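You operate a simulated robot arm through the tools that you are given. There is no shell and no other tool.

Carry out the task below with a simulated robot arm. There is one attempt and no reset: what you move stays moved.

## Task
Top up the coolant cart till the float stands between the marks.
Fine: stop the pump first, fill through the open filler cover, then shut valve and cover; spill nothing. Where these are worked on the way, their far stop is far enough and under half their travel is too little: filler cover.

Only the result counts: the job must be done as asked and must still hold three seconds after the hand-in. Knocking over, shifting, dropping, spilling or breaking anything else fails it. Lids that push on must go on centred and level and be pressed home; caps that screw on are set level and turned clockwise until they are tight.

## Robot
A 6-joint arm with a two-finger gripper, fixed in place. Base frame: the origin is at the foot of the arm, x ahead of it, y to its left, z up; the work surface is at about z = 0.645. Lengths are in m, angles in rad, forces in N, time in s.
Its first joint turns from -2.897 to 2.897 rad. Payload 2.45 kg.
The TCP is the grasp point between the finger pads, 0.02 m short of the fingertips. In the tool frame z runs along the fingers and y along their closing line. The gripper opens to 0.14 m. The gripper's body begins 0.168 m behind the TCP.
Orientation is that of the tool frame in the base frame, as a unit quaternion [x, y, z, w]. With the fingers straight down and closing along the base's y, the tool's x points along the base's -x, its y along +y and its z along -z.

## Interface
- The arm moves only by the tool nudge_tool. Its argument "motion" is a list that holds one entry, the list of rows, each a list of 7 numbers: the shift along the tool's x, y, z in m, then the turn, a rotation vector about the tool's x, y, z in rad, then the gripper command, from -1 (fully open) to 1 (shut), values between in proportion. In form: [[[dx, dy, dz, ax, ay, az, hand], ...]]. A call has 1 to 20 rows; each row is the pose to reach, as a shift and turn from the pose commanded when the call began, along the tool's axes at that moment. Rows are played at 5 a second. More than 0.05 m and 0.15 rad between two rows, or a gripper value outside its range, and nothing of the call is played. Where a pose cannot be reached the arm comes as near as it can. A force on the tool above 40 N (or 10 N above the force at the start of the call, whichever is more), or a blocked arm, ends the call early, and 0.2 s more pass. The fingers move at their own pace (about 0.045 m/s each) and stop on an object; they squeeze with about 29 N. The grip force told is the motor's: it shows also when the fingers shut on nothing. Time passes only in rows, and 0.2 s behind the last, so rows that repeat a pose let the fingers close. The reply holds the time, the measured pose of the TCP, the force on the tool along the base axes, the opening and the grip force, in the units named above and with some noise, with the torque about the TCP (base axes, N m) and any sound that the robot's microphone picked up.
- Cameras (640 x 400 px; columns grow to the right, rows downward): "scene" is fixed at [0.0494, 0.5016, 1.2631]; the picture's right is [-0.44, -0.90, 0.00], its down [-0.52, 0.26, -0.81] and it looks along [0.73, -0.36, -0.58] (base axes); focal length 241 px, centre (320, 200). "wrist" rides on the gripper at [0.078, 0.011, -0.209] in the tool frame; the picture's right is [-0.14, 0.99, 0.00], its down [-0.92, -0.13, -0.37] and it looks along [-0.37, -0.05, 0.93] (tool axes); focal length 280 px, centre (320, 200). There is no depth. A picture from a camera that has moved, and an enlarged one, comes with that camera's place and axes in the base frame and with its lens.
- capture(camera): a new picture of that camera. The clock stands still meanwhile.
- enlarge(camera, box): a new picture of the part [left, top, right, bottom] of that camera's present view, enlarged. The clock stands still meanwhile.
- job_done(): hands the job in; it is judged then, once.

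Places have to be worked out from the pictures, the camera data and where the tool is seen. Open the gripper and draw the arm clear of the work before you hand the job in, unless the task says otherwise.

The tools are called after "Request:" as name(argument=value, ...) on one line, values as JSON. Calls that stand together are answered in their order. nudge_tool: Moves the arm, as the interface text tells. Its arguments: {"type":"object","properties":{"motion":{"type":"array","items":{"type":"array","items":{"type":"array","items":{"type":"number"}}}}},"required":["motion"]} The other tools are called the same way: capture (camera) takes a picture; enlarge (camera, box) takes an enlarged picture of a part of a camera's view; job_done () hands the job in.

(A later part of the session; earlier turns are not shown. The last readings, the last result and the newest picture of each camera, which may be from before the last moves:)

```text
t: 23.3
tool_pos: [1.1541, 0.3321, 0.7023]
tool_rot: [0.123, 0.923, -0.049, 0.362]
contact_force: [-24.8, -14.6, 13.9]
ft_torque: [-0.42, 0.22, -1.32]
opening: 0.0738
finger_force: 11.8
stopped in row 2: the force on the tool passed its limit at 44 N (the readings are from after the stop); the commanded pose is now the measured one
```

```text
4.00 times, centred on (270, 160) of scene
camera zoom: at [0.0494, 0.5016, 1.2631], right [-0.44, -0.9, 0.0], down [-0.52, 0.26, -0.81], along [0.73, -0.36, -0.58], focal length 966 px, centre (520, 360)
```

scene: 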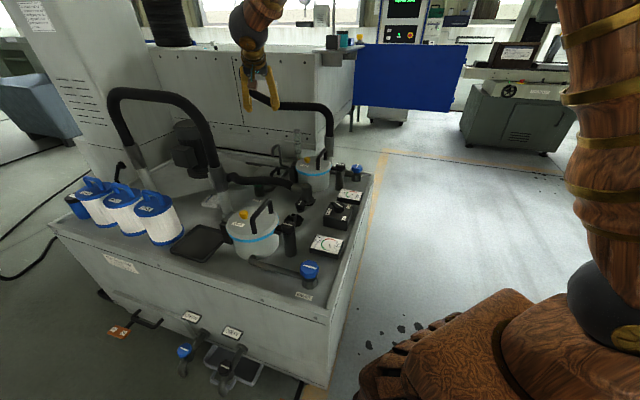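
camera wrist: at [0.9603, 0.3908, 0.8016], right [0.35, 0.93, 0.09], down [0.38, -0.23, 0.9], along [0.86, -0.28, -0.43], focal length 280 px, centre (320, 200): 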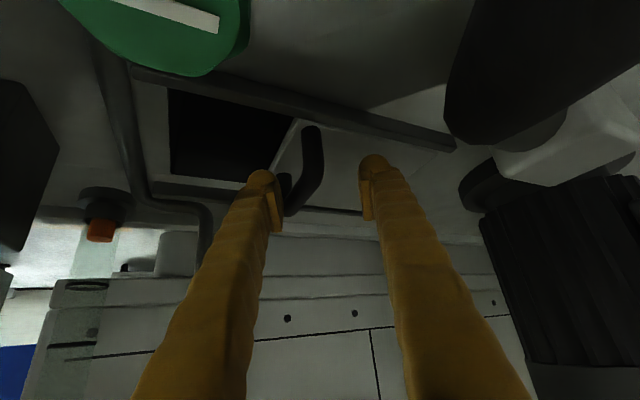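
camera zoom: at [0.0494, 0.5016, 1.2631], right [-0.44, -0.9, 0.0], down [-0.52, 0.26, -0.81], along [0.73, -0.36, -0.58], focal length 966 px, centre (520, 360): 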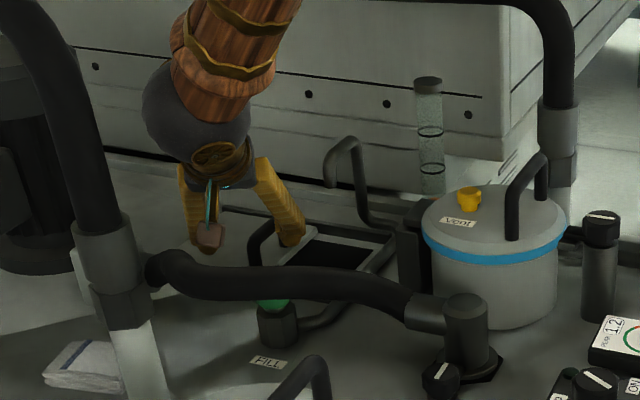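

The force rose to 44 N with no further motion, so the cover is at its far stop and the opening is fully clear. I back off 10 mm, lift straight up and look for the valve approach.

Request:
nudge_tool(motion=[[[0.0037, -0.0087, -0.0034, 0, 0, 0, 0.17], [0.0037, -0.0087, -0.0034, 0, 0, 0, 0.17], [-0.0168, -0.0087, -0.0254, 0, 0, 0, 0.17], [-0.0373, -0.0087, -0.0474, 0, 0, 0, 0.17], [-0.0645, -0.0087, -0.0766, 0, 0, 0, 0.17], [-0.0986, -0.0087, -0.1132, 0, 0, 0, 0.1], [-0.1327, -0.0087, -0.1498, 0, 0, 0, 0]]])

Request:
capture(camera="wrist")

Request:
capture(camera="scene")

```text
t: 24.9
tool_pos: [1.1458, 0.3269, 0.9006]
tool_rot: [0.122, 0.923, -0.049, 0.362]
contact_force: [-0.8, 0.1, -1.5]
ft_torque: [-0.02, -0.1, 0.0]
opening: 0.0701
finger_force: 0.0
```

```text
taken
camera wrist: at [0.958, 0.3906, 1.0004], right [0.36, 0.93, 0.09], down [0.38, -0.23, 0.9], along [0.86, -0.28, -0.43], focal length 280 px, centre (320, 200)
```

wrist: 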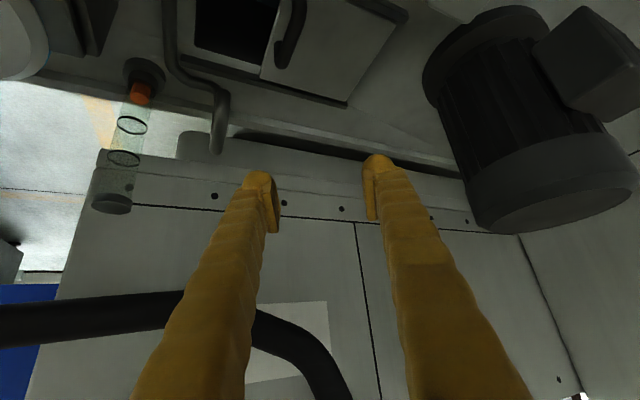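

```text
taken
```

scene: 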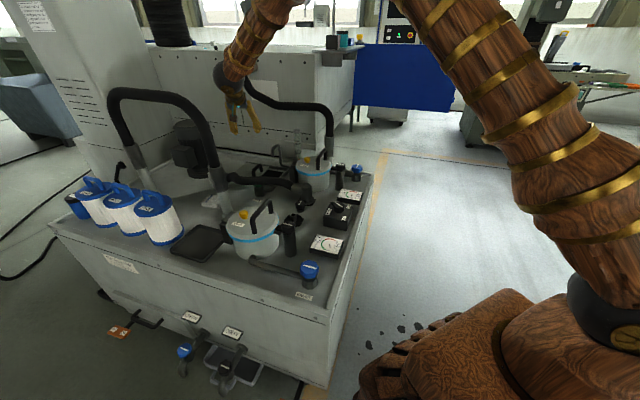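

The cover stays open, and the float and both marks are visible. I estimate the marks at z≈0.735 and 0.785, with the float near 0.68. Next I move over the FILL valve with less tilt (0.45 rad).

Request:
nudge_tool(motion=[[[0.0283, -0.0057, -0.0263, 0, 0.075, 0, 0], [0.0565, -0.0113, -0.0526, 0, 0.15, 0, 0], [0.0848, -0.017, -0.0789, 0, 0.225, 0, 0], [0.113, -0.0227, -0.1052, 0, 0.3, 0, 0], [0.113, -0.0227, -0.1052, 0, 0.3, 0, 0]]])

Request:
nudge_tool(motion=[[[0, 0, 0, -0.0565, 0, -0.117, 0], [0, 0, 0, -0.113, 0, -0.234, 0], [0, 0, 0, -0.113, 0, -0.234, 0]]])

Request:
capture(camera="wrist")

Request:
enlarge(camera="scene", box=[210, 110, 330, 210])

```text
t: 26.1
tool_pos: [0.9926, 0.3437, 0.9006]
tool_rot: [0.128, 0.967, -0.03, 0.22]
contact_force: [1.2, 0.3, -0.1]
ft_torque: [0.01, 0.02, 0.01]
opening: 0.0701
finger_force: 0.1
```

```text
t: 26.9
tool_pos: [0.9936, 0.3444, 0.9024]
tool_rot: [0.002, 0.975, -0.001, 0.222]
contact_force: [-0.7, 0.2, -0.1]
ft_torque: [0.02, -0.04, 0.0]
opening: 0.07
finger_force: 0.0
```

```text
taken
camera wrist: at [0.8325, 0.3564, 1.0551], right [0.13, 0.99, 0.06], down [0.67, -0.13, 0.73], along [0.73, -0.05, -0.68], focal length 280 px, centre (320, 200)
```

wrist: 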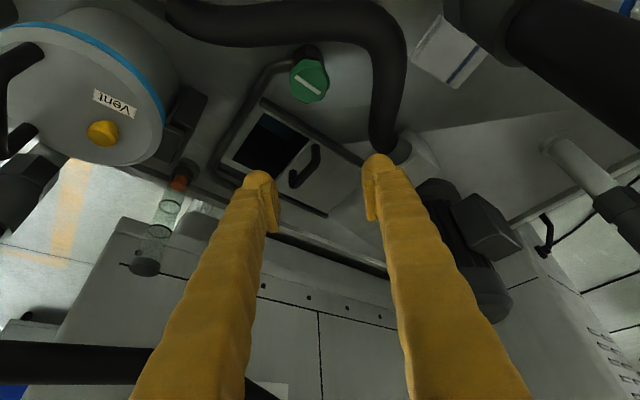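

```text
4.00 times, centred on (270, 160) of scene
camera zoom: at [0.0494, 0.5016, 1.2631], right [-0.44, -0.9, 0.0], down [-0.52, 0.26, -0.81], along [0.73, -0.36, -0.58], focal length 966 px, centre (520, 360)
```

zoom: 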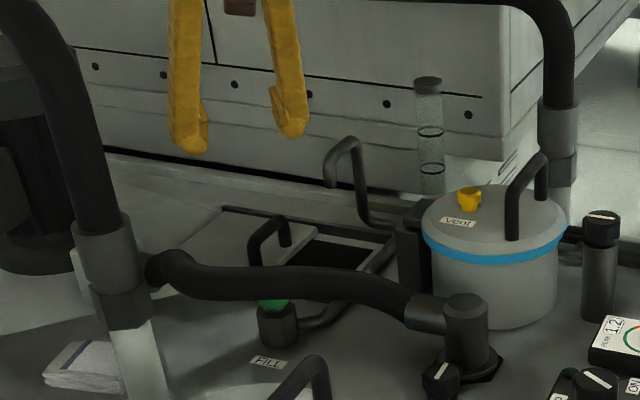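

The knob is centred at about (0.989, 0.345, 0.71). I descend to just above it and check alignment before going around it.

Request:
nudge_tool(motion=[[[0.014, 0, 0.027, 0, 0, 0, -0.08], [0.028, 0, 0.053, 0, 0, 0, -0.08], [0.042, 0, 0.08, 0, 0, 0, -0.08], [0.056, 0, 0.106, 0, 0, 0, -0.08], [0.07, 0, 0.13, 0, 0, 0, -0.08], [0.07, 0, 0.13, 0, 0, 0, -0.08]]])

Request:
capture(camera="wrist")

Request:
enlarge(camera="scene", box=[210, 110, 330, 210])

```text
t: 28.3
tool_pos: [0.985, 0.3443, 0.7543]
tool_rot: [0.001, 0.975, -0.001, 0.223]
contact_force: [-0.6, 0.3, -0.4]
ft_torque: [-0.01, 0.02, 0.02]
opening: 0.0759
finger_force: 0.0
```

```text
taken
camera wrist: at [0.8256, 0.3559, 0.9079], right [0.13, 0.99, 0.06], down [0.67, -0.13, 0.73], along [0.73, -0.05, -0.68], focal length 280 px, centre (320, 200)
```

wrist: 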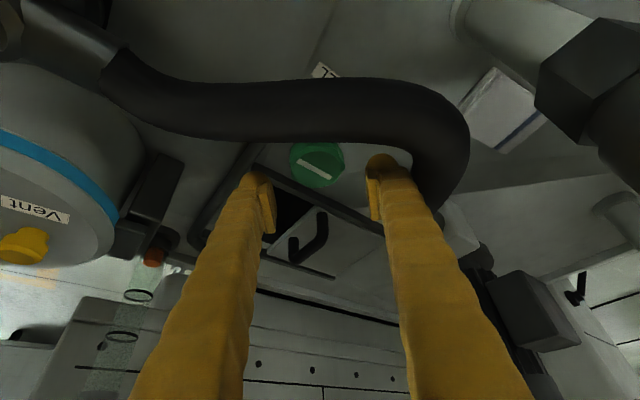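

```text
4.00 times, centred on (270, 160) of scene
camera zoom: at [0.0494, 0.5016, 1.2631], right [-0.44, -0.9, 0.0], down [-0.52, 0.26, -0.81], along [0.73, -0.36, -0.58], focal length 966 px, centre (520, 360)
```

zoom: 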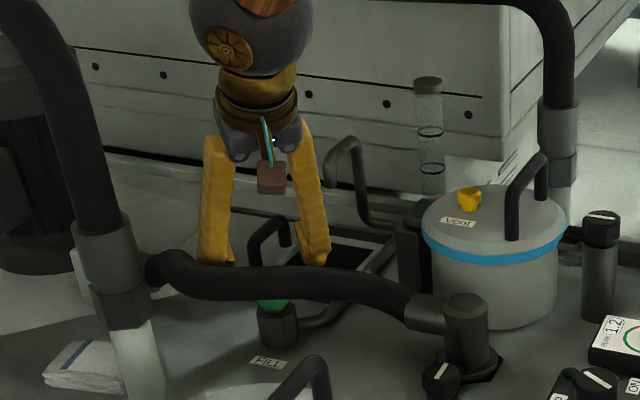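

The knob is centred between the fingers and the tilt keeps them clear of the hose. I lower the last 42 mm and close on the knob.

Request:
nudge_tool(motion=[[[0.0055, 0, 0.013, 0, 0, 0, -0.08], [0.0109, 0, 0.026, 0, 0, 0, -0.08], [0.0163, 0, 0.0388, 0, 0, 0, -0.08], [0.0163, 0, 0.0388, 0, 0, 0, -0.08]]])

Request:
capture(camera="wrist")

```text
t: 29.3
tool_pos: [0.9885, 0.3439, 0.7137]
tool_rot: [0.002, 0.975, -0.001, 0.223]
contact_force: [-0.2, 0.4, -0.3]
ft_torque: [-0.01, -0.02, -0.02]
opening: 0.0756
finger_force: 0.1
```

```text
taken
camera wrist: at [0.8287, 0.3563, 0.8663], right [0.13, 0.99, 0.06], down [0.67, -0.13, 0.73], along [0.73, -0.05, -0.68], focal length 280 px, centre (320, 200)
```

wrist: 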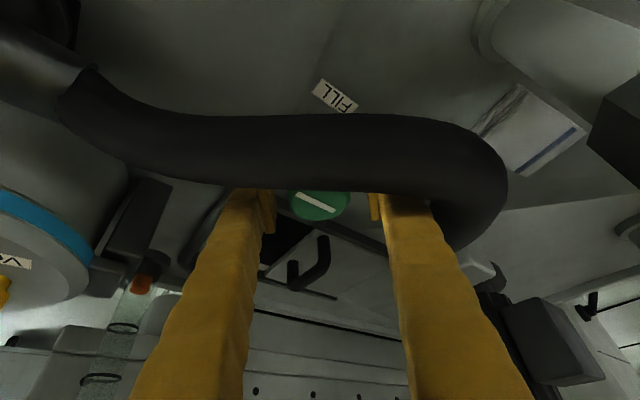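

No contact on the way down and both pads flank the knob. I close on it now.

Request:
nudge_tool(motion=[[[0, 0, 0, 0, 0, 0, 0.3], [0, 0, 0, 0, 0, 0, 0.6], [0, 0, 0, 0, 0, 0, 0.7], [0, 0, 0, 0, 0, 0, 0.7]]])

Request:
enlarge(camera="wrist", box=[220, 140, 420, 300])

```text
t: 30.3
tool_pos: [0.99, 0.3437, 0.7126]
tool_rot: [0.003, 0.975, -0.001, 0.222]
contact_force: [1.8, -20.9, 2.6]
ft_torque: [-0.01, 0.03, 0.02]
opening: 0.0463
finger_force: 40.0
```

```text
2.50 times, centred on (320, 220) of wrist
camera zoom: at [0.8288, 0.3554, 0.8663], right [0.13, 0.99, 0.06], down [0.67, -0.13, 0.73], along [0.73, -0.06, -0.68], focal length 701 px, centre (320, 150)
```

zoom: 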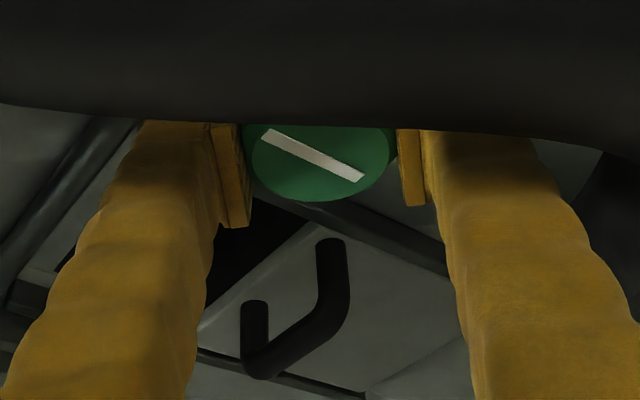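

The grip is secure at 0.046 m. I test the turning direction with a small counter-clockwise turn about the vertical.

Request:
nudge_tool(motion=[[[0, -0.0012, 0, 0, 0, 0, 0.7], [0, -0.0016, 0, -0.0326, 0, -0.0676, 0.7], [0, -0.002, 0, -0.0651, 0, -0.135, 0.7], [0, -0.002, 0, -0.0651, 0, -0.135, 0.7]]])

Request:
enlarge(camera="wrist", box=[220, 140, 420, 300])

Request:
enlarge(camera="scene", box=[240, 110, 330, 190])

```text
t: 31.3
tool_pos: [0.9889, 0.3437, 0.7121]
tool_rot: [-0.071, 0.972, 0.017, 0.223]
contact_force: [25.6, 14.7, -9.8]
ft_torque: [0.09, -0.34, 0.0]
opening: 0.0462
finger_force: 45.1
```

```text
2.50 times, centred on (320, 220) of wrist
camera zoom: at [0.8285, 0.3309, 0.8661], right [-0.02, 1.0, 0.06], down [0.68, -0.03, 0.73], along [0.73, 0.06, -0.68], focal length 701 px, centre (320, 150)
```

zoom: 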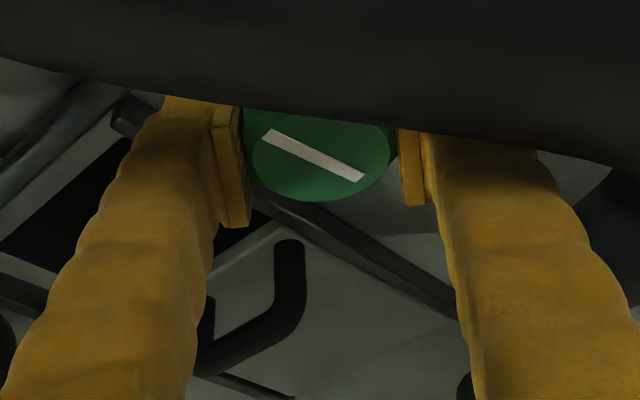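

```text
5.00 times, centred on (285, 150) of scene
camera zoom: at [0.0494, 0.5016, 1.2631], right [-0.44, -0.9, 0.0], down [-0.52, 0.26, -0.81], along [0.73, -0.36, -0.58], focal length 1207 px, centre (495, 450)
```

zoom: 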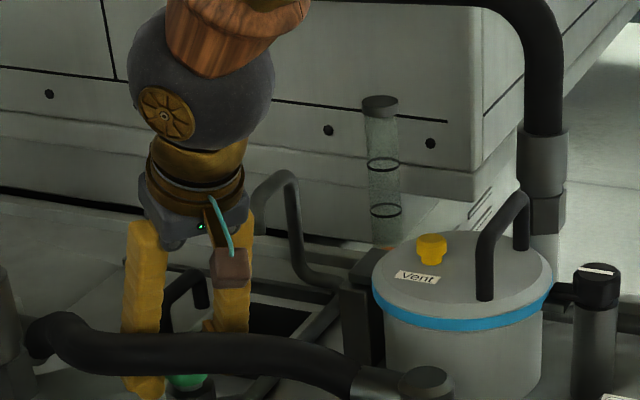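

The knob turns freely counter-clockwise with the hand. I ease the 25 N forward pull with a 3 mm shift and turn about 0.45 rad more, then look for flow.

Request:
nudge_tool(motion=[[[-0.0027, 0, 0.0013, 0, 0, 0, 0.7], [-0.0028, -0.0004, 0.0014, -0.0488, 0, -0.1014, 0.7], [-0.003, -0.0008, 0.0015, -0.0977, 0, -0.203, 0.7], [-0.0031, -0.0012, 0.0016, -0.1465, 0, -0.304, 0.7], [-0.0032, -0.0016, 0.0016, -0.1953, 0, -0.4055, 0.7]]])

Request:
capture(camera="wrist")

Request:
enlarge(camera="scene", box=[240, 110, 330, 190])

```text
t: 32.0
tool_pos: [0.989, 0.343, 0.7131]
tool_rot: [-0.127, 0.967, 0.029, 0.22]
contact_force: [-6.3, -1.0, 4.3]
ft_torque: [-0.14, -0.23, 0.01]
opening: 0.0462
finger_force: 45.3
stopped in row 3: the force on the tool passed its limit at 43 N (the readings are from after the stop); the commanded pose is now the measured one
```

```text
taken
camera wrist: at [0.8321, 0.3135, 0.8667], right [-0.13, 0.99, 0.06], down [0.68, 0.05, 0.73], along [0.72, 0.14, -0.68], focal length 280 px, centre (320, 200)
```

wrist: 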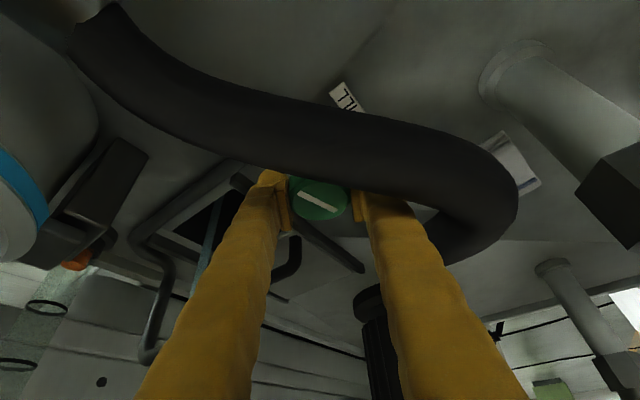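

```text
5.00 times, centred on (285, 150) of scene
camera zoom: at [0.0494, 0.5016, 1.2631], right [-0.44, -0.9, 0.0], down [-0.52, 0.26, -0.81], along [0.73, -0.36, -0.58], focal length 1207 px, centre (495, 450)
```

zoom: 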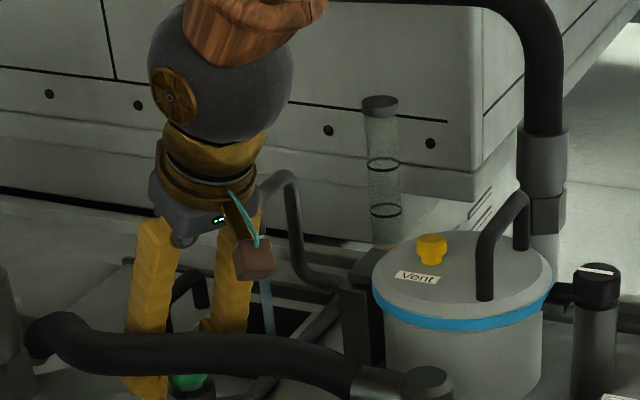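

A pale stream runs from the spout into the opening, so the valve is open at about 15° and coolant is flowing. I hold for 1.2 s and watch the float.

Request:
nudge_tool(motion=[[[0, 0, 0, 0, 0, 0, 0.7], [0, 0, 0, 0, 0, 0, 0.7], [0, 0, 0, 0, 0, 0, 0.7], [0, 0, 0, 0, 0, 0, 0.7], [0, 0, 0, 0, 0, 0, 0.7]]])

Request:
enlarge(camera="scene", box=[260, 120, 320, 180])

Request:
enlarge(camera="wrist", box=[0, 200, 260, 400])

```text
t: 33.2
tool_pos: [0.9903, 0.3432, 0.7131]
tool_rot: [-0.126, 0.967, 0.028, 0.221]
contact_force: [-10.6, 1.5, 9.3]
ft_torque: [-0.01, 0.08, -0.01]
opening: 0.0462
finger_force: 45.0
```

```text
6.67 times, centred on (290, 150) of scene
camera zoom: at [0.0494, 0.5016, 1.2631], right [-0.44, -0.9, 0.0], down [-0.52, 0.26, -0.81], along [0.73, -0.36, -0.58], focal length 1609 px, centre (520, 533)
```

zoom: 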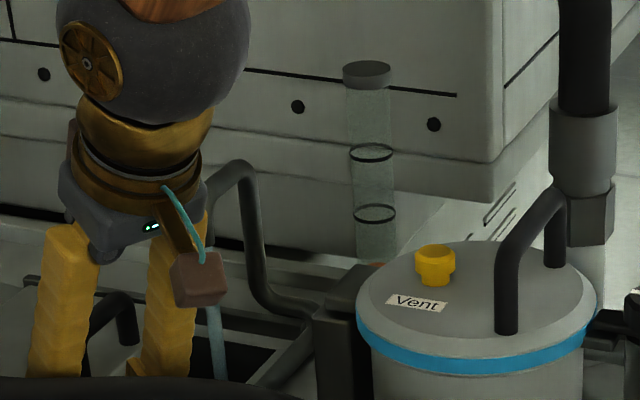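

```text
2.00 times, centred on (130, 300) of wrist
camera zoom: at [0.8321, 0.3135, 0.8667], right [-0.13, 0.99, 0.06], down [0.68, 0.05, 0.73], along [0.72, 0.14, -0.68], focal length 561 px, centre (700, 0)
```

zoom: 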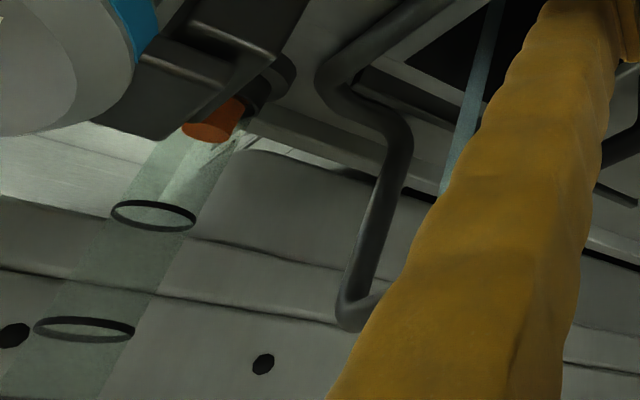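

The wrist view shows the float (orange, about (210,125) in the zoom), the lower mark at (153,214) and the upper mark at (85,328). I wait 2 s more to gauge the rate.

Request:
nudge_tool(motion=[[[0, 0, 0, 0, 0, 0, 0.7], [0, 0, 0, 0, 0, 0, 0.7], [0, 0, 0, 0, 0, 0, 0.7], [0, 0, 0, 0, 0, 0, 0.7], [0, 0, 0, 0, 0, 0, 0.7], [0, 0, 0, 0, 0, 0, 0.7], [0, 0, 0, 0, 0, 0, 0.7], [0, 0, 0, 0, 0, 0, 0.7], [0, 0, 0, 0, 0, 0, 0.7]]])

Request:
enlarge(camera="wrist", box=[0, 200, 260, 400])

```text
t: 35.2
tool_pos: [0.9893, 0.344, 0.7131]
tool_rot: [-0.126, 0.967, 0.029, 0.219]
contact_force: [-9.7, 5.6, 8.9]
ft_torque: [0.01, 0.05, -0.01]
opening: 0.046
finger_force: 44.5
```

```text
2.00 times, centred on (130, 300) of wrist
camera zoom: at [0.8321, 0.3135, 0.8666], right [-0.13, 0.99, 0.06], down [0.68, 0.05, 0.73], along [0.72, 0.14, -0.68], focal length 561 px, centre (700, 0)
```

zoom: 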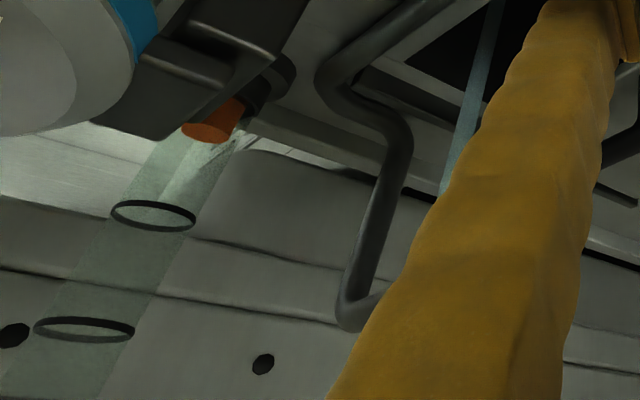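

No visible rise in 2 s, so the flow is small at this opening. I open the valve a further 0.3 rad in gentle steps and look again.

Request:
nudge_tool(motion=[[[0.0007, 0.0, -0.0003, 0, 0, 0, 0.7], [0.0007, -0.0002, -0.0003, -0.026, 0, -0.054, 0.7], [0.0007, -0.0004, -0.0003, -0.052, 0, -0.108, 0.7], [0.0007, -0.0006, -0.0003, -0.078, 0, -0.162, 0.7], [0.0007, -0.0009, -0.0003, -0.104, 0, -0.216, 0.7], [0.0007, -0.0012, -0.0003, -0.13, 0, -0.27, 0.7]]])

Request:
capture(camera="wrist")

Request:
enlarge(camera="scene", box=[260, 120, 320, 180])

```text
t: 36.2
tool_pos: [0.9904, 0.3451, 0.712]
tool_rot: [-0.207, 0.953, 0.047, 0.217]
contact_force: [2.3, 0.4, -4.7]
ft_torque: [0.03, 0.07, 0.01]
opening: 0.0461
finger_force: 44.6
stopped in row 5: the force on the tool passed its limit at 41 N (the readings are from after the stop); the commanded pose is now the measured one
```

```text
taken
camera wrist: at [0.8393, 0.2877, 0.8666], right [-0.3, 0.95, 0.06], down [0.66, 0.16, 0.73], along [0.69, 0.26, -0.68], focal length 280 px, centre (320, 200)
```

wrist: 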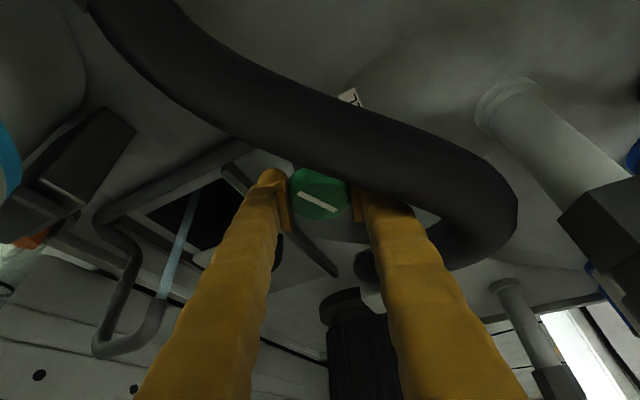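

```text
6.67 times, centred on (290, 150) of scene
camera zoom: at [0.0494, 0.5016, 1.2631], right [-0.44, -0.9, 0.0], down [-0.52, 0.26, -0.81], along [0.73, -0.36, -0.58], focal length 1609 px, centre (520, 533)
```

zoom: 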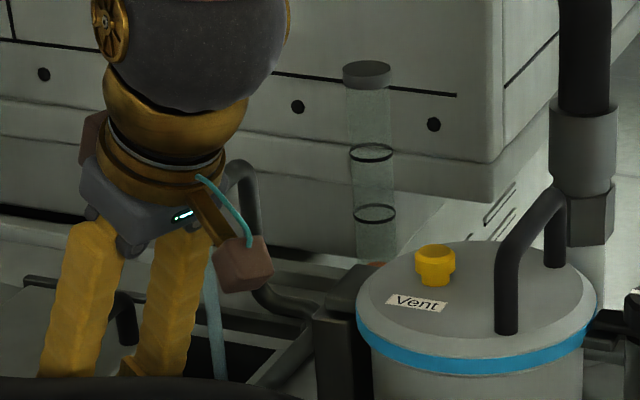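

The stream is stronger and lands in the opening. I hold 2 s and zoom on the tube's base, where the float shows behind the housing.

Request:
nudge_tool(motion=[[[0, 0, 0, 0, 0, 0, 0.7], [0, 0, 0, 0, 0, 0, 0.7], [0, 0, 0, 0, 0, 0, 0.7], [0, 0, 0, 0, 0, 0, 0.7], [0, 0, 0, 0, 0, 0, 0.7], [0, 0, 0, 0, 0, 0, 0.7], [0, 0, 0, 0, 0, 0, 0.7], [0, 0, 0, 0, 0, 0, 0.7], [0, 0, 0, 0, 0, 0, 0.7]]])

Request:
enlarge(camera="scene", box=[280, 125, 320, 165])

Request:
enlarge(camera="wrist", box=[0, 180, 130, 300])

```text
t: 38.2
tool_pos: [0.9895, 0.3444, 0.7133]
tool_rot: [-0.207, 0.953, 0.048, 0.217]
contact_force: [6.1, 5.7, -8.6]
ft_torque: [0.0, 0.01, -0.01]
opening: 0.0461
finger_force: 45.0
```

```text
10.00 times, centred on (300, 145) of scene
camera zoom: at [0.0494, 0.5016, 1.2631], right [-0.44, -0.9, 0.0], down [-0.52, 0.26, -0.81], along [0.73, -0.36, -0.58], focal length 2414 px, centre (520, 750)
```

zoom: 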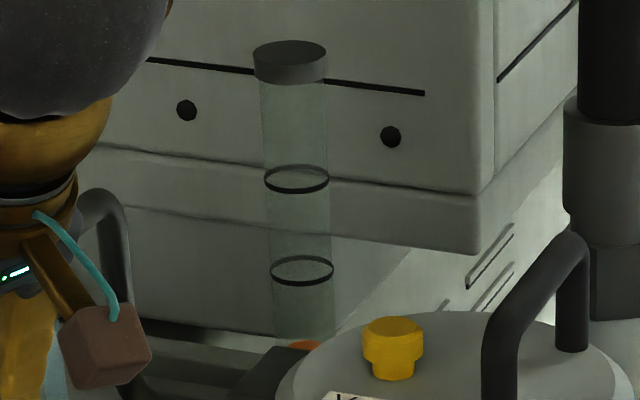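

```text
3.33 times, centred on (65, 240) of wrist
camera zoom: at [0.8393, 0.2877, 0.8666], right [-0.3, 0.95, 0.06], down [0.66, 0.16, 0.73], along [0.69, 0.26, -0.68], focal length 935 px, centre (1170, 67)
```

zoom: 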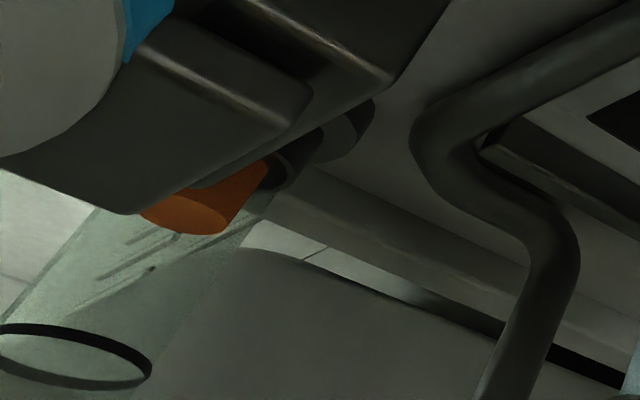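

The scene zoom shows the float top at row 345; the marks are at rows 270 and 180. I hold 4 s and measure the rise.

Request:
nudge_tool(motion=[[[0, 0, 0, 0, 0, 0, 0.7], [0, 0, 0, 0, 0, 0, 0.7], [0, 0, 0, 0, 0, 0, 0.7], [0, 0, 0, 0, 0, 0, 0.7], [0, 0, 0, 0, 0, 0, 0.7], [0, 0, 0, 0, 0, 0, 0.7], [0, 0, 0, 0, 0, 0, 0.7], [0, 0, 0, 0, 0, 0, 0.7], [0, 0, 0, 0, 0, 0, 0.7], [0, 0, 0, 0, 0, 0, 0.7], [0, 0, 0, 0, 0, 0, 0.7], [0, 0, 0, 0, 0, 0, 0.7], [0, 0, 0, 0, 0, 0, 0.7], [0, 0, 0, 0, 0, 0, 0.7], [0, 0, 0, 0, 0, 0, 0.7], [0, 0, 0, 0, 0, 0, 0.7], [0, 0, 0, 0, 0, 0, 0.7], [0, 0, 0, 0, 0, 0, 0.7], [0, 0, 0, 0, 0, 0, 0.7], [0, 0, 0, 0, 0, 0, 0.7]]])

Request:
enlarge(camera="scene", box=[280, 125, 320, 165])

Request:
enlarge(camera="wrist", box=[0, 180, 130, 300])

```text
t: 42.4
tool_pos: [0.9887, 0.3439, 0.7123]
tool_rot: [-0.207, 0.953, 0.047, 0.217]
contact_force: [0.8, 4.2, -4.4]
ft_torque: [-0.02, 0.0, 0.0]
opening: 0.046
finger_force: 45.4
```

```text
10.00 times, centred on (300, 145) of scene
camera zoom: at [0.0494, 0.5016, 1.2631], right [-0.44, -0.9, 0.0], down [-0.52, 0.26, -0.81], along [0.73, -0.36, -0.58], focal length 2414 px, centre (520, 750)
```

zoom: 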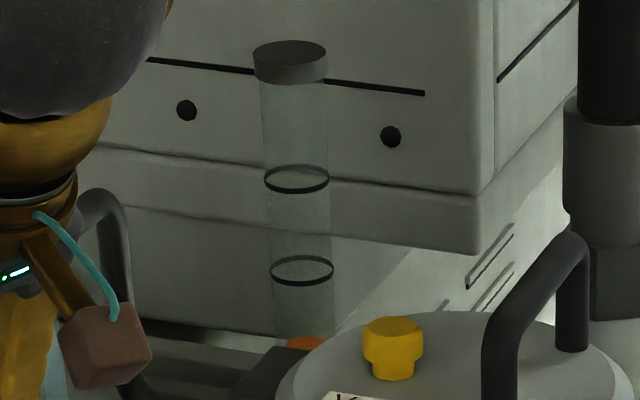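

```text
3.33 times, centred on (65, 240) of wrist
camera zoom: at [0.8392, 0.2877, 0.8667], right [-0.3, 0.95, 0.06], down [0.66, 0.16, 0.73], along [0.69, 0.26, -0.68], focal length 935 px, centre (1170, 67)
```

zoom: 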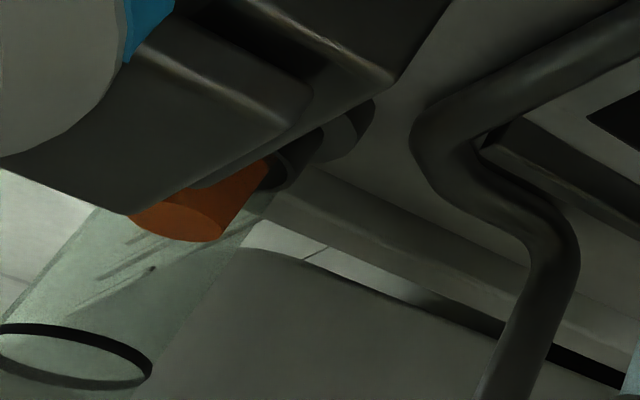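

The float rose only about 4 px in 4 s; it needs about 115 px. The hand's rest position shows that the knob axis is at the tool point, so I turn a further 0.4 rad as a pure rotation to raise the flow.

Request:
nudge_tool(motion=[[[0, 0, 0, -0.022, 0, -0.045, 0.7], [0, 0, 0, -0.043, 0, -0.09, 0.7], [0, 0, 0, -0.065, 0, -0.135, 0.7], [0, 0, 0, -0.087, 0, -0.18, 0.7], [0, 0, 0, -0.109, 0, -0.225, 0.7], [0, 0, 0, -0.13, 0, -0.27, 0.7], [0, 0, 0, -0.152, 0, -0.315, 0.7], [0, 0, 0, -0.174, 0, -0.36, 0.7]]])

Request:
capture(camera="wrist")

Request:
enlarge(camera="scene", box=[240, 110, 330, 190])

```text
t: 44.2
tool_pos: [0.988, 0.3441, 0.712]
tool_rot: [-0.394, 0.892, 0.091, 0.202]
contact_force: [-17.9, 24.0, 10.4]
ft_torque: [0.19, 0.17, -0.09]
opening: 0.0464
finger_force: 44.9
```

```text
taken
camera wrist: at [0.8731, 0.234, 0.8668], right [-0.65, 0.76, 0.06], down [0.55, 0.41, 0.73], along [0.53, 0.51, -0.68], focal length 280 px, centre (320, 200)
```

wrist: 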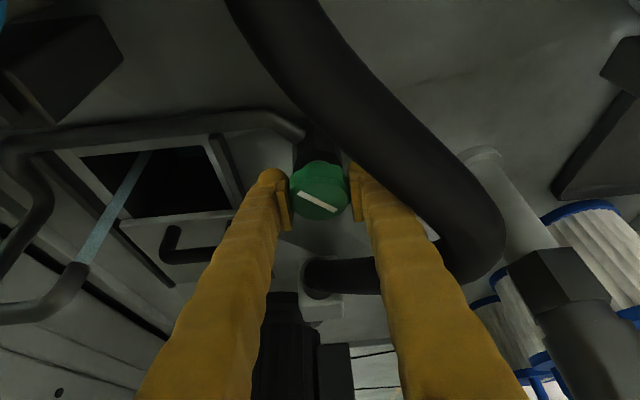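

```text
5.00 times, centred on (285, 150) of scene
camera zoom: at [0.0494, 0.5016, 1.2631], right [-0.44, -0.9, 0.0], down [-0.52, 0.26, -0.81], along [0.73, -0.36, -0.58], focal length 1207 px, centre (495, 450)
```

zoom: 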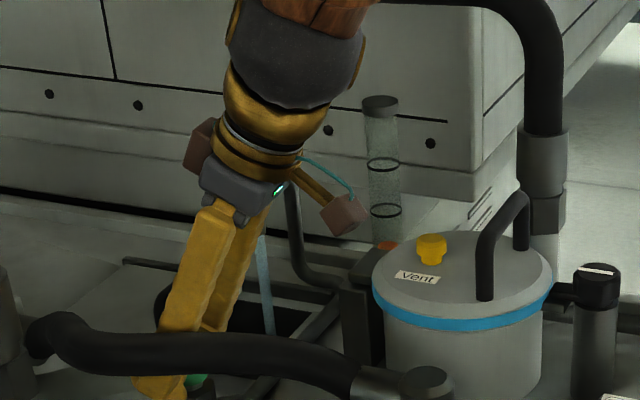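

The valve is now open about 48° and the stream still lands inside the opening. I relieve the side force by 1 mm and hold 4 s to measure the rate.

Request:
nudge_tool(motion=[[[0, 0.001, 0, -0.174, 0, -0.36, 0.7], [0, 0.001, 0, -0.174, 0, -0.36, 0.7]]])

```text
refused: row 1 steps farther than a row can; nothing moved
```

That call was refused because rows start from the present pose, so the rotation should be zero. I resend the hold that way.

Request:
nudge_tool(motion=[[[0, 0.001, 0, 0, 0, 0, 0.7], [0, 0.001, 0, 0, 0, 0, 0.7]]])

Request:
enlarge(camera="scene", box=[280, 125, 320, 165])

```text
t: 44.8
tool_pos: [0.9886, 0.3445, 0.7123]
tool_rot: [-0.393, 0.892, 0.09, 0.203]
contact_force: [-3.1, 23.8, 4.0]
ft_torque: [0.07, -0.08, -0.06]
opening: 0.0461
finger_force: 45.5
```

```text
10.00 times, centred on (300, 145) of scene
camera zoom: at [0.0494, 0.5016, 1.2631], right [-0.44, -0.9, 0.0], down [-0.52, 0.26, -0.81], along [0.73, -0.36, -0.58], focal length 2414 px, centre (520, 750)
```

zoom: 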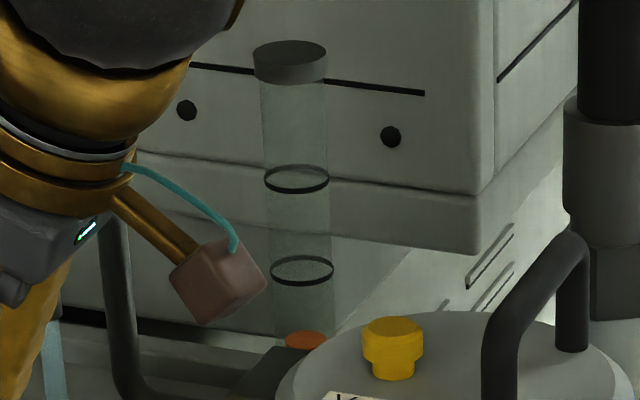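

The float top is at row ~338 now at t=44.8. I hold 4 s to get the new rate.

Request:
nudge_tool(motion=[[[0, 0, 0, 0, 0, 0, 0.7], [0, 0, 0, 0, 0, 0, 0.7], [0, 0, 0, 0, 0, 0, 0.7], [0, 0, 0, 0, 0, 0, 0.7], [0, 0, 0, 0, 0, 0, 0.7], [0, 0, 0, 0, 0, 0, 0.7], [0, 0, 0, 0, 0, 0, 0.7], [0, 0, 0, 0, 0, 0, 0.7], [0, 0, 0, 0, 0, 0, 0.7], [0, 0, 0, 0, 0, 0, 0.7], [0, 0, 0, 0, 0, 0, 0.7], [0, 0, 0, 0, 0, 0, 0.7], [0, 0, 0, 0, 0, 0, 0.7], [0, 0, 0, 0, 0, 0, 0.7], [0, 0, 0, 0, 0, 0, 0.7], [0, 0, 0, 0, 0, 0, 0.7], [0, 0, 0, 0, 0, 0, 0.7], [0, 0, 0, 0, 0, 0, 0.7], [0, 0, 0, 0, 0, 0, 0.7], [0, 0, 0, 0, 0, 0, 0.7]]])

Request:
enlarge(camera="scene", box=[280, 125, 320, 165])

Request:
enlarge(camera="wrist", box=[0, 100, 260, 320])

```text
t: 49.0
tool_pos: [0.9885, 0.3445, 0.7125]
tool_rot: [-0.392, 0.893, 0.089, 0.203]
contact_force: [11.7, 5.3, 7.2]
ft_torque: [-0.02, -0.05, 0.03]
opening: 0.0461
finger_force: 45.2
```

```text
10.00 times, centred on (300, 145) of scene
camera zoom: at [0.0494, 0.5016, 1.2631], right [-0.44, -0.9, 0.0], down [-0.52, 0.26, -0.81], along [0.73, -0.36, -0.58], focal length 2414 px, centre (520, 750)
```

zoom: 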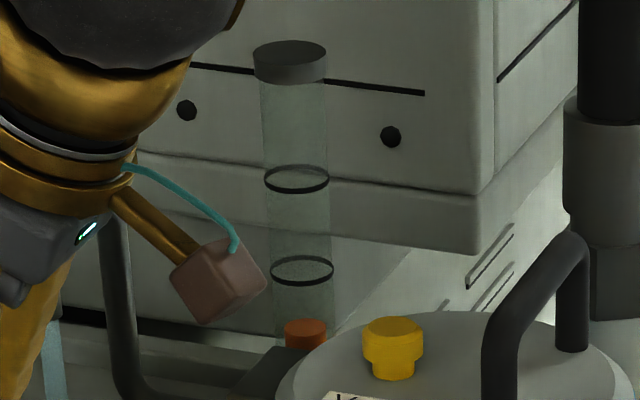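

```text
1.82 times, centred on (130, 210) of wrist
camera zoom: at [0.8725, 0.2341, 0.8666], right [-0.65, 0.76, 0.06], down [0.55, 0.41, 0.73], along [0.53, 0.51, -0.68], focal length 510 px, centre (666, 182)
```

zoom: 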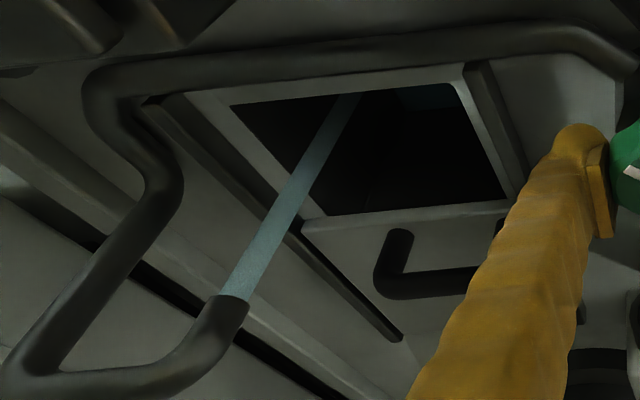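

The rate is now about 2.9 px/s and the stream falls cleanly into the opening. I need roughly 110 px more, so I hold for about 17 s with checks.

Request:
nudge_tool(motion=[[[0, 0, 0, 0, 0, 0, 0.7], [0, 0, 0, 0, 0, 0, 0.7], [0, 0, 0, 0, 0, 0, 0.7], [0, 0, 0, 0, 0, 0, 0.7], [0, 0, 0, 0, 0, 0, 0.7], [0, 0, 0, 0, 0, 0, 0.7], [0, 0, 0, 0, 0, 0, 0.7], [0, 0, 0, 0, 0, 0, 0.7], [0, 0, 0, 0, 0, 0, 0.7], [0, 0, 0, 0, 0, 0, 0.7], [0, 0, 0, 0, 0, 0, 0.7], [0, 0, 0, 0, 0, 0, 0.7], [0, 0, 0, 0, 0, 0, 0.7], [0, 0, 0, 0, 0, 0, 0.7], [0, 0, 0, 0, 0, 0, 0.7], [0, 0, 0, 0, 0, 0, 0.7], [0, 0, 0, 0, 0, 0, 0.7], [0, 0, 0, 0, 0, 0, 0.7], [0, 0, 0, 0, 0, 0, 0.7], [0, 0, 0, 0, 0, 0, 0.7]]])

Request:
nudge_tool(motion=[[[0, 0, 0, 0, 0, 0, 0.7], [0, 0, 0, 0, 0, 0, 0.7], [0, 0, 0, 0, 0, 0, 0.7], [0, 0, 0, 0, 0, 0, 0.7], [0, 0, 0, 0, 0, 0, 0.7], [0, 0, 0, 0, 0, 0, 0.7], [0, 0, 0, 0, 0, 0, 0.7], [0, 0, 0, 0, 0, 0, 0.7], [0, 0, 0, 0, 0, 0, 0.7], [0, 0, 0, 0, 0, 0, 0.7], [0, 0, 0, 0, 0, 0, 0.7], [0, 0, 0, 0, 0, 0, 0.7], [0, 0, 0, 0, 0, 0, 0.7], [0, 0, 0, 0, 0, 0, 0.7], [0, 0, 0, 0, 0, 0, 0.7], [0, 0, 0, 0, 0, 0, 0.7], [0, 0, 0, 0, 0, 0, 0.7], [0, 0, 0, 0, 0, 0, 0.7], [0, 0, 0, 0, 0, 0, 0.7], [0, 0, 0, 0, 0, 0, 0.7]]])

Request:
enlarge(camera="scene", box=[280, 125, 320, 165])

```text
t: 53.2
tool_pos: [0.9884, 0.3457, 0.7128]
tool_rot: [-0.392, 0.893, 0.09, 0.202]
contact_force: [9.2, -5.3, 5.9]
ft_torque: [-0.06, -0.04, 0.04]
opening: 0.0459
finger_force: 44.4
```

```text
t: 57.4
tool_pos: [0.9883, 0.3446, 0.7128]
tool_rot: [-0.392, 0.893, 0.09, 0.203]
contact_force: [6.5, -3.3, 2.9]
ft_torque: [-0.06, -0.07, -0.01]
opening: 0.0459
finger_force: 45.1
```

```text
10.00 times, centred on (300, 145) of scene
camera zoom: at [0.0494, 0.5016, 1.2631], right [-0.44, -0.9, 0.0], down [-0.52, 0.26, -0.81], along [0.73, -0.36, -0.58], focal length 2414 px, centre (520, 750)
```

zoom: 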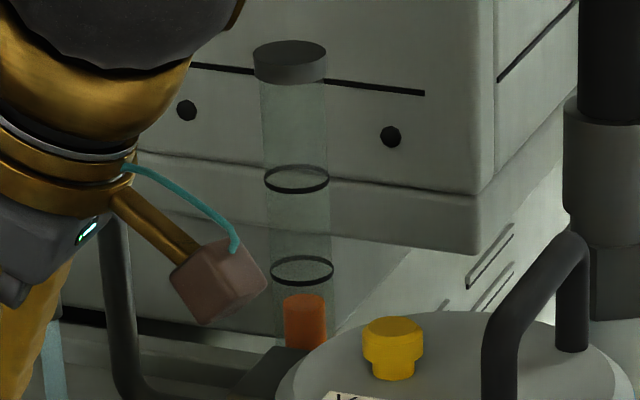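

The float top is at row ~302, and it is a tall float of at least 50 px. The rate is a steady 2.9 px/s. I hold about 21 s more and then check again.

Request:
nudge_tool(motion=[[[0, 0, 0, 0, 0, 0, 0.7], [0, 0, 0, 0, 0, 0, 0.7], [0, 0, 0, 0, 0, 0, 0.7], [0, 0, 0, 0, 0, 0, 0.7], [0, 0, 0, 0, 0, 0, 0.7], [0, 0, 0, 0, 0, 0, 0.7], [0, 0, 0, 0, 0, 0, 0.7], [0, 0, 0, 0, 0, 0, 0.7], [0, 0, 0, 0, 0, 0, 0.7], [0, 0, 0, 0, 0, 0, 0.7], [0, 0, 0, 0, 0, 0, 0.7], [0, 0, 0, 0, 0, 0, 0.7], [0, 0, 0, 0, 0, 0, 0.7], [0, 0, 0, 0, 0, 0, 0.7], [0, 0, 0, 0, 0, 0, 0.7], [0, 0, 0, 0, 0, 0, 0.7], [0, 0, 0, 0, 0, 0, 0.7], [0, 0, 0, 0, 0, 0, 0.7], [0, 0, 0, 0, 0, 0, 0.7], [0, 0, 0, 0, 0, 0, 0.7]]])

Request:
nudge_tool(motion=[[[0, 0, 0, 0, 0, 0, 0.7], [0, 0, 0, 0, 0, 0, 0.7], [0, 0, 0, 0, 0, 0, 0.7], [0, 0, 0, 0, 0, 0, 0.7], [0, 0, 0, 0, 0, 0, 0.7], [0, 0, 0, 0, 0, 0, 0.7], [0, 0, 0, 0, 0, 0, 0.7], [0, 0, 0, 0, 0, 0, 0.7], [0, 0, 0, 0, 0, 0, 0.7], [0, 0, 0, 0, 0, 0, 0.7], [0, 0, 0, 0, 0, 0, 0.7], [0, 0, 0, 0, 0, 0, 0.7], [0, 0, 0, 0, 0, 0, 0.7], [0, 0, 0, 0, 0, 0, 0.7], [0, 0, 0, 0, 0, 0, 0.7], [0, 0, 0, 0, 0, 0, 0.7], [0, 0, 0, 0, 0, 0, 0.7], [0, 0, 0, 0, 0, 0, 0.7], [0, 0, 0, 0, 0, 0, 0.7], [0, 0, 0, 0, 0, 0, 0.7]]])

Request:
nudge_tool(motion=[[[0, 0, 0, 0, 0, 0, 0.7], [0, 0, 0, 0, 0, 0, 0.7], [0, 0, 0, 0, 0, 0, 0.7], [0, 0, 0, 0, 0, 0, 0.7], [0, 0, 0, 0, 0, 0, 0.7], [0, 0, 0, 0, 0, 0, 0.7], [0, 0, 0, 0, 0, 0, 0.7], [0, 0, 0, 0, 0, 0, 0.7], [0, 0, 0, 0, 0, 0, 0.7], [0, 0, 0, 0, 0, 0, 0.7], [0, 0, 0, 0, 0, 0, 0.7], [0, 0, 0, 0, 0, 0, 0.7], [0, 0, 0, 0, 0, 0, 0.7], [0, 0, 0, 0, 0, 0, 0.7], [0, 0, 0, 0, 0, 0, 0.7], [0, 0, 0, 0, 0, 0, 0.7], [0, 0, 0, 0, 0, 0, 0.7], [0, 0, 0, 0, 0, 0, 0.7], [0, 0, 0, 0, 0, 0, 0.7], [0, 0, 0, 0, 0, 0, 0.7]]])

Request:
nudge_tool(motion=[[[0, 0, 0, 0, 0, 0, 0.7], [0, 0, 0, 0, 0, 0, 0.7], [0, 0, 0, 0, 0, 0, 0.7], [0, 0, 0, 0, 0, 0, 0.7], [0, 0, 0, 0, 0, 0, 0.7], [0, 0, 0, 0, 0, 0, 0.7], [0, 0, 0, 0, 0, 0, 0.7], [0, 0, 0, 0, 0, 0, 0.7], [0, 0, 0, 0, 0, 0, 0.7], [0, 0, 0, 0, 0, 0, 0.7], [0, 0, 0, 0, 0, 0, 0.7], [0, 0, 0, 0, 0, 0, 0.7], [0, 0, 0, 0, 0, 0, 0.7], [0, 0, 0, 0, 0, 0, 0.7], [0, 0, 0, 0, 0, 0, 0.7], [0, 0, 0, 0, 0, 0, 0.7], [0, 0, 0, 0, 0, 0, 0.7], [0, 0, 0, 0, 0, 0, 0.7], [0, 0, 0, 0, 0, 0, 0.7], [0, 0, 0, 0, 0, 0, 0.7]]])

Request:
nudge_tool(motion=[[[0, 0, 0, 0, 0, 0, 0.7], [0, 0, 0, 0, 0, 0, 0.7], [0, 0, 0, 0, 0, 0, 0.7], [0, 0, 0, 0, 0, 0, 0.7], [0, 0, 0, 0, 0, 0, 0.7], [0, 0, 0, 0, 0, 0, 0.7], [0, 0, 0, 0, 0, 0, 0.7], [0, 0, 0, 0, 0, 0, 0.7], [0, 0, 0, 0, 0, 0, 0.7], [0, 0, 0, 0, 0, 0, 0.7], [0, 0, 0, 0, 0, 0, 0.7], [0, 0, 0, 0, 0, 0, 0.7], [0, 0, 0, 0, 0, 0, 0.7], [0, 0, 0, 0, 0, 0, 0.7], [0, 0, 0, 0, 0, 0, 0.7], [0, 0, 0, 0, 0, 0, 0.7], [0, 0, 0, 0, 0, 0, 0.7], [0, 0, 0, 0, 0, 0, 0.7], [0, 0, 0, 0, 0, 0, 0.7], [0, 0, 0, 0, 0, 0, 0.7]]])

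Request:
enlarge(camera="scene", box=[280, 125, 320, 165])

```text
t: 61.6
tool_pos: [0.9887, 0.3453, 0.7127]
tool_rot: [-0.391, 0.893, 0.09, 0.203]
contact_force: [2.6, -0.7, 1.8]
ft_torque: [0.04, -0.07, 0.01]
opening: 0.046
finger_force: 45.0
```

```text
t: 65.8
tool_pos: [0.9876, 0.3441, 0.7123]
tool_rot: [-0.391, 0.893, 0.09, 0.203]
contact_force: [0.5, -0.1, 1.0]
ft_torque: [-0.05, -0.05, -0.01]
opening: 0.0459
finger_force: 45.0
```

```text
t: 70.0
tool_pos: [0.9879, 0.3452, 0.7115]
tool_rot: [-0.393, 0.892, 0.09, 0.203]
contact_force: [-0.7, -0.3, 0.1]
ft_torque: [-0.04, -0.03, -0.02]
opening: 0.0457
finger_force: 44.8
```

```text
t: 74.2
tool_pos: [0.9881, 0.3454, 0.7123]
tool_rot: [-0.392, 0.893, 0.09, 0.203]
contact_force: [-1.3, -0.2, 0.1]
ft_torque: [-0.03, 0.0, 0.03]
opening: 0.0457
finger_force: 45.1
```

```text
t: 78.4
tool_pos: [0.9884, 0.3454, 0.7125]
tool_rot: [-0.392, 0.893, 0.09, 0.202]
contact_force: [-0.9, -0.2, -0.4]
ft_torque: [-0.03, -0.01, 0.01]
opening: 0.0461
finger_force: 44.8
```

```text
10.00 times, centred on (300, 145) of scene
camera zoom: at [0.0494, 0.5016, 1.2631], right [-0.44, -0.9, 0.0], down [-0.52, 0.26, -0.81], along [0.73, -0.36, -0.58], focal length 2414 px, centre (520, 750)
```

zoom: 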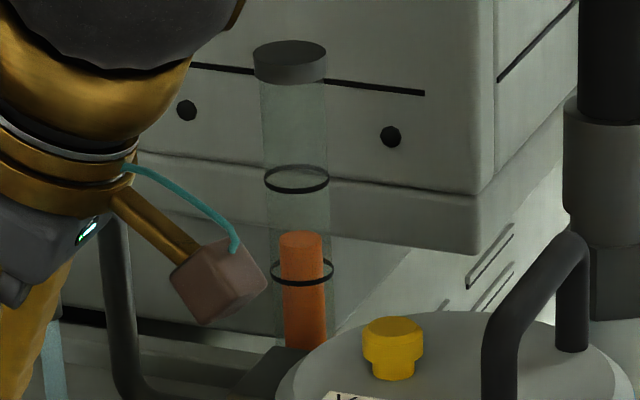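

The float top is now at row ~238 between the marks (180 and 270), rising at 3 px/s. Closing takes about 2 s, so I turn the valve clockwise now and expect it to end near mid-range.

Request:
nudge_tool(motion=[[[0, 0, 0, 0.043, 0, 0.09, 0.7], [0, 0, 0, 0.087, 0, 0.18, 0.7], [0, 0, 0, 0.13, 0, 0.27, 0.7], [0, 0, 0, 0.173, 0, 0.36, 0.7], [0, 0, 0, 0.217, 0, 0.45, 0.7], [0, 0, 0, 0.26, 0, 0.54, 0.7], [0, 0, 0, 0.303, 0, 0.63, 0.7], [0, 0, 0, 0.347, 0, 0.72, 0.7], [0, 0, 0, 0.368, 0, 0.765, 0.7]]])

Request:
capture(camera="wrist")

Request:
enlarge(camera="scene", box=[260, 120, 320, 180])

```text
t: 79.8
tool_pos: [0.9899, 0.3434, 0.7132]
tool_rot: [-0.11, 0.969, 0.024, 0.22]
contact_force: [3.0, -3.2, -1.9]
ft_torque: [0.03, 0.06, -0.01]
opening: 0.0459
finger_force: 45.6
stopped in row 7: the force on the tool passed its limit at 42 N (the readings are from after the stop); the commanded pose is now the measured one
```

```text
taken
camera wrist: at [0.8309, 0.3189, 0.8667], right [-0.1, 0.99, 0.06], down [0.68, 0.03, 0.73], along [0.72, 0.11, -0.68], focal length 280 px, centre (320, 200)
```

wrist: 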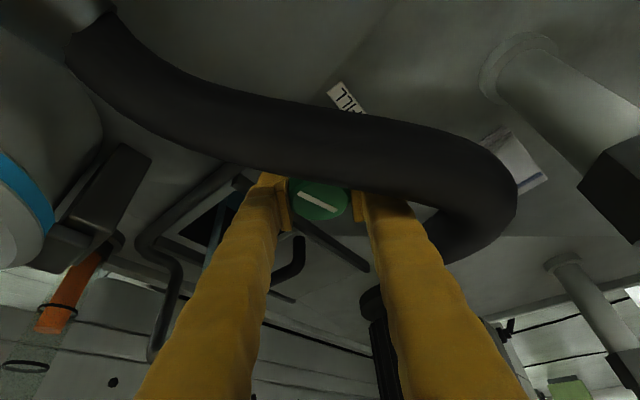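

```text
6.67 times, centred on (290, 150) of scene
camera zoom: at [0.0494, 0.5016, 1.2631], right [-0.44, -0.9, 0.0], down [-0.52, 0.26, -0.81], along [0.73, -0.36, -0.58], focal length 1609 px, centre (520, 533)
```

zoom: 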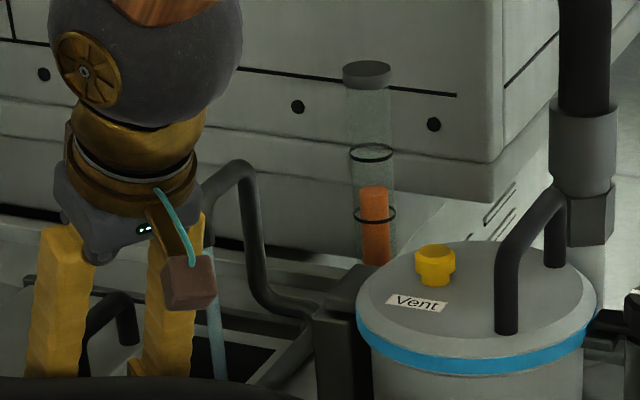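

The valve is still open by about 0.23 rad with some stream. I continue clockwise until the stop.

Request:
nudge_tool(motion=[[[0, 0, 0, 0.026, 0, 0.054, 0.7], [0, 0, 0, 0.052, 0, 0.108, 0.7], [0, 0, 0, 0.078, 0, 0.162, 0.7], [0, 0, 0, 0.104, 0, 0.216, 0.7], [0, 0, 0, 0.117, 0, 0.243, 0.7]]])

Request:
enlarge(camera="wrist", box=[0, 130, 360, 400])

Request:
enlarge(camera="scene", box=[260, 120, 320, 180])

```text
t: 81.0
tool_pos: [0.9887, 0.342, 0.7126]
tool_rot: [0.021, 0.975, -0.006, 0.222]
contact_force: [4.7, -13.4, -5.9]
ft_torque: [0.1, 0.09, 0.86]
opening: 0.0463
finger_force: 44.9
```

```text
1.48 times, centred on (180, 265) of wrist
camera zoom: at [0.8293, 0.362, 0.867], right [0.17, 0.98, 0.06], down [0.66, -0.16, 0.73], along [0.73, -0.09, -0.68], focal length 415 px, centre (527, 104)
```

zoom: 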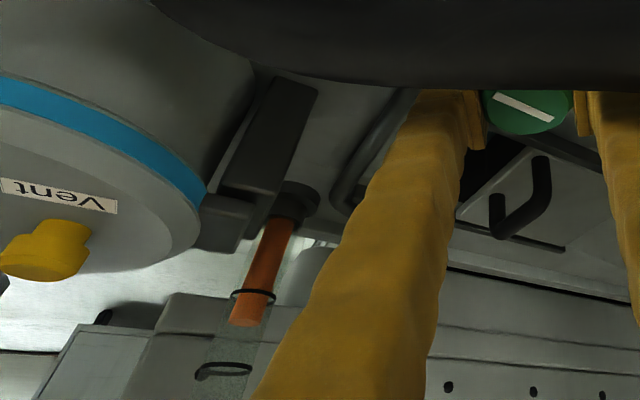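

```text
6.67 times, centred on (290, 150) of scene
camera zoom: at [0.0494, 0.5016, 1.2631], right [-0.44, -0.9, 0.0], down [-0.52, 0.26, -0.81], along [0.73, -0.36, -0.58], focal length 1609 px, centre (520, 533)
```

zoom: 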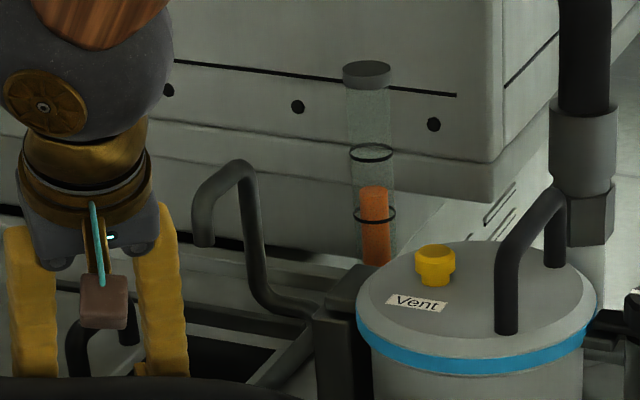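

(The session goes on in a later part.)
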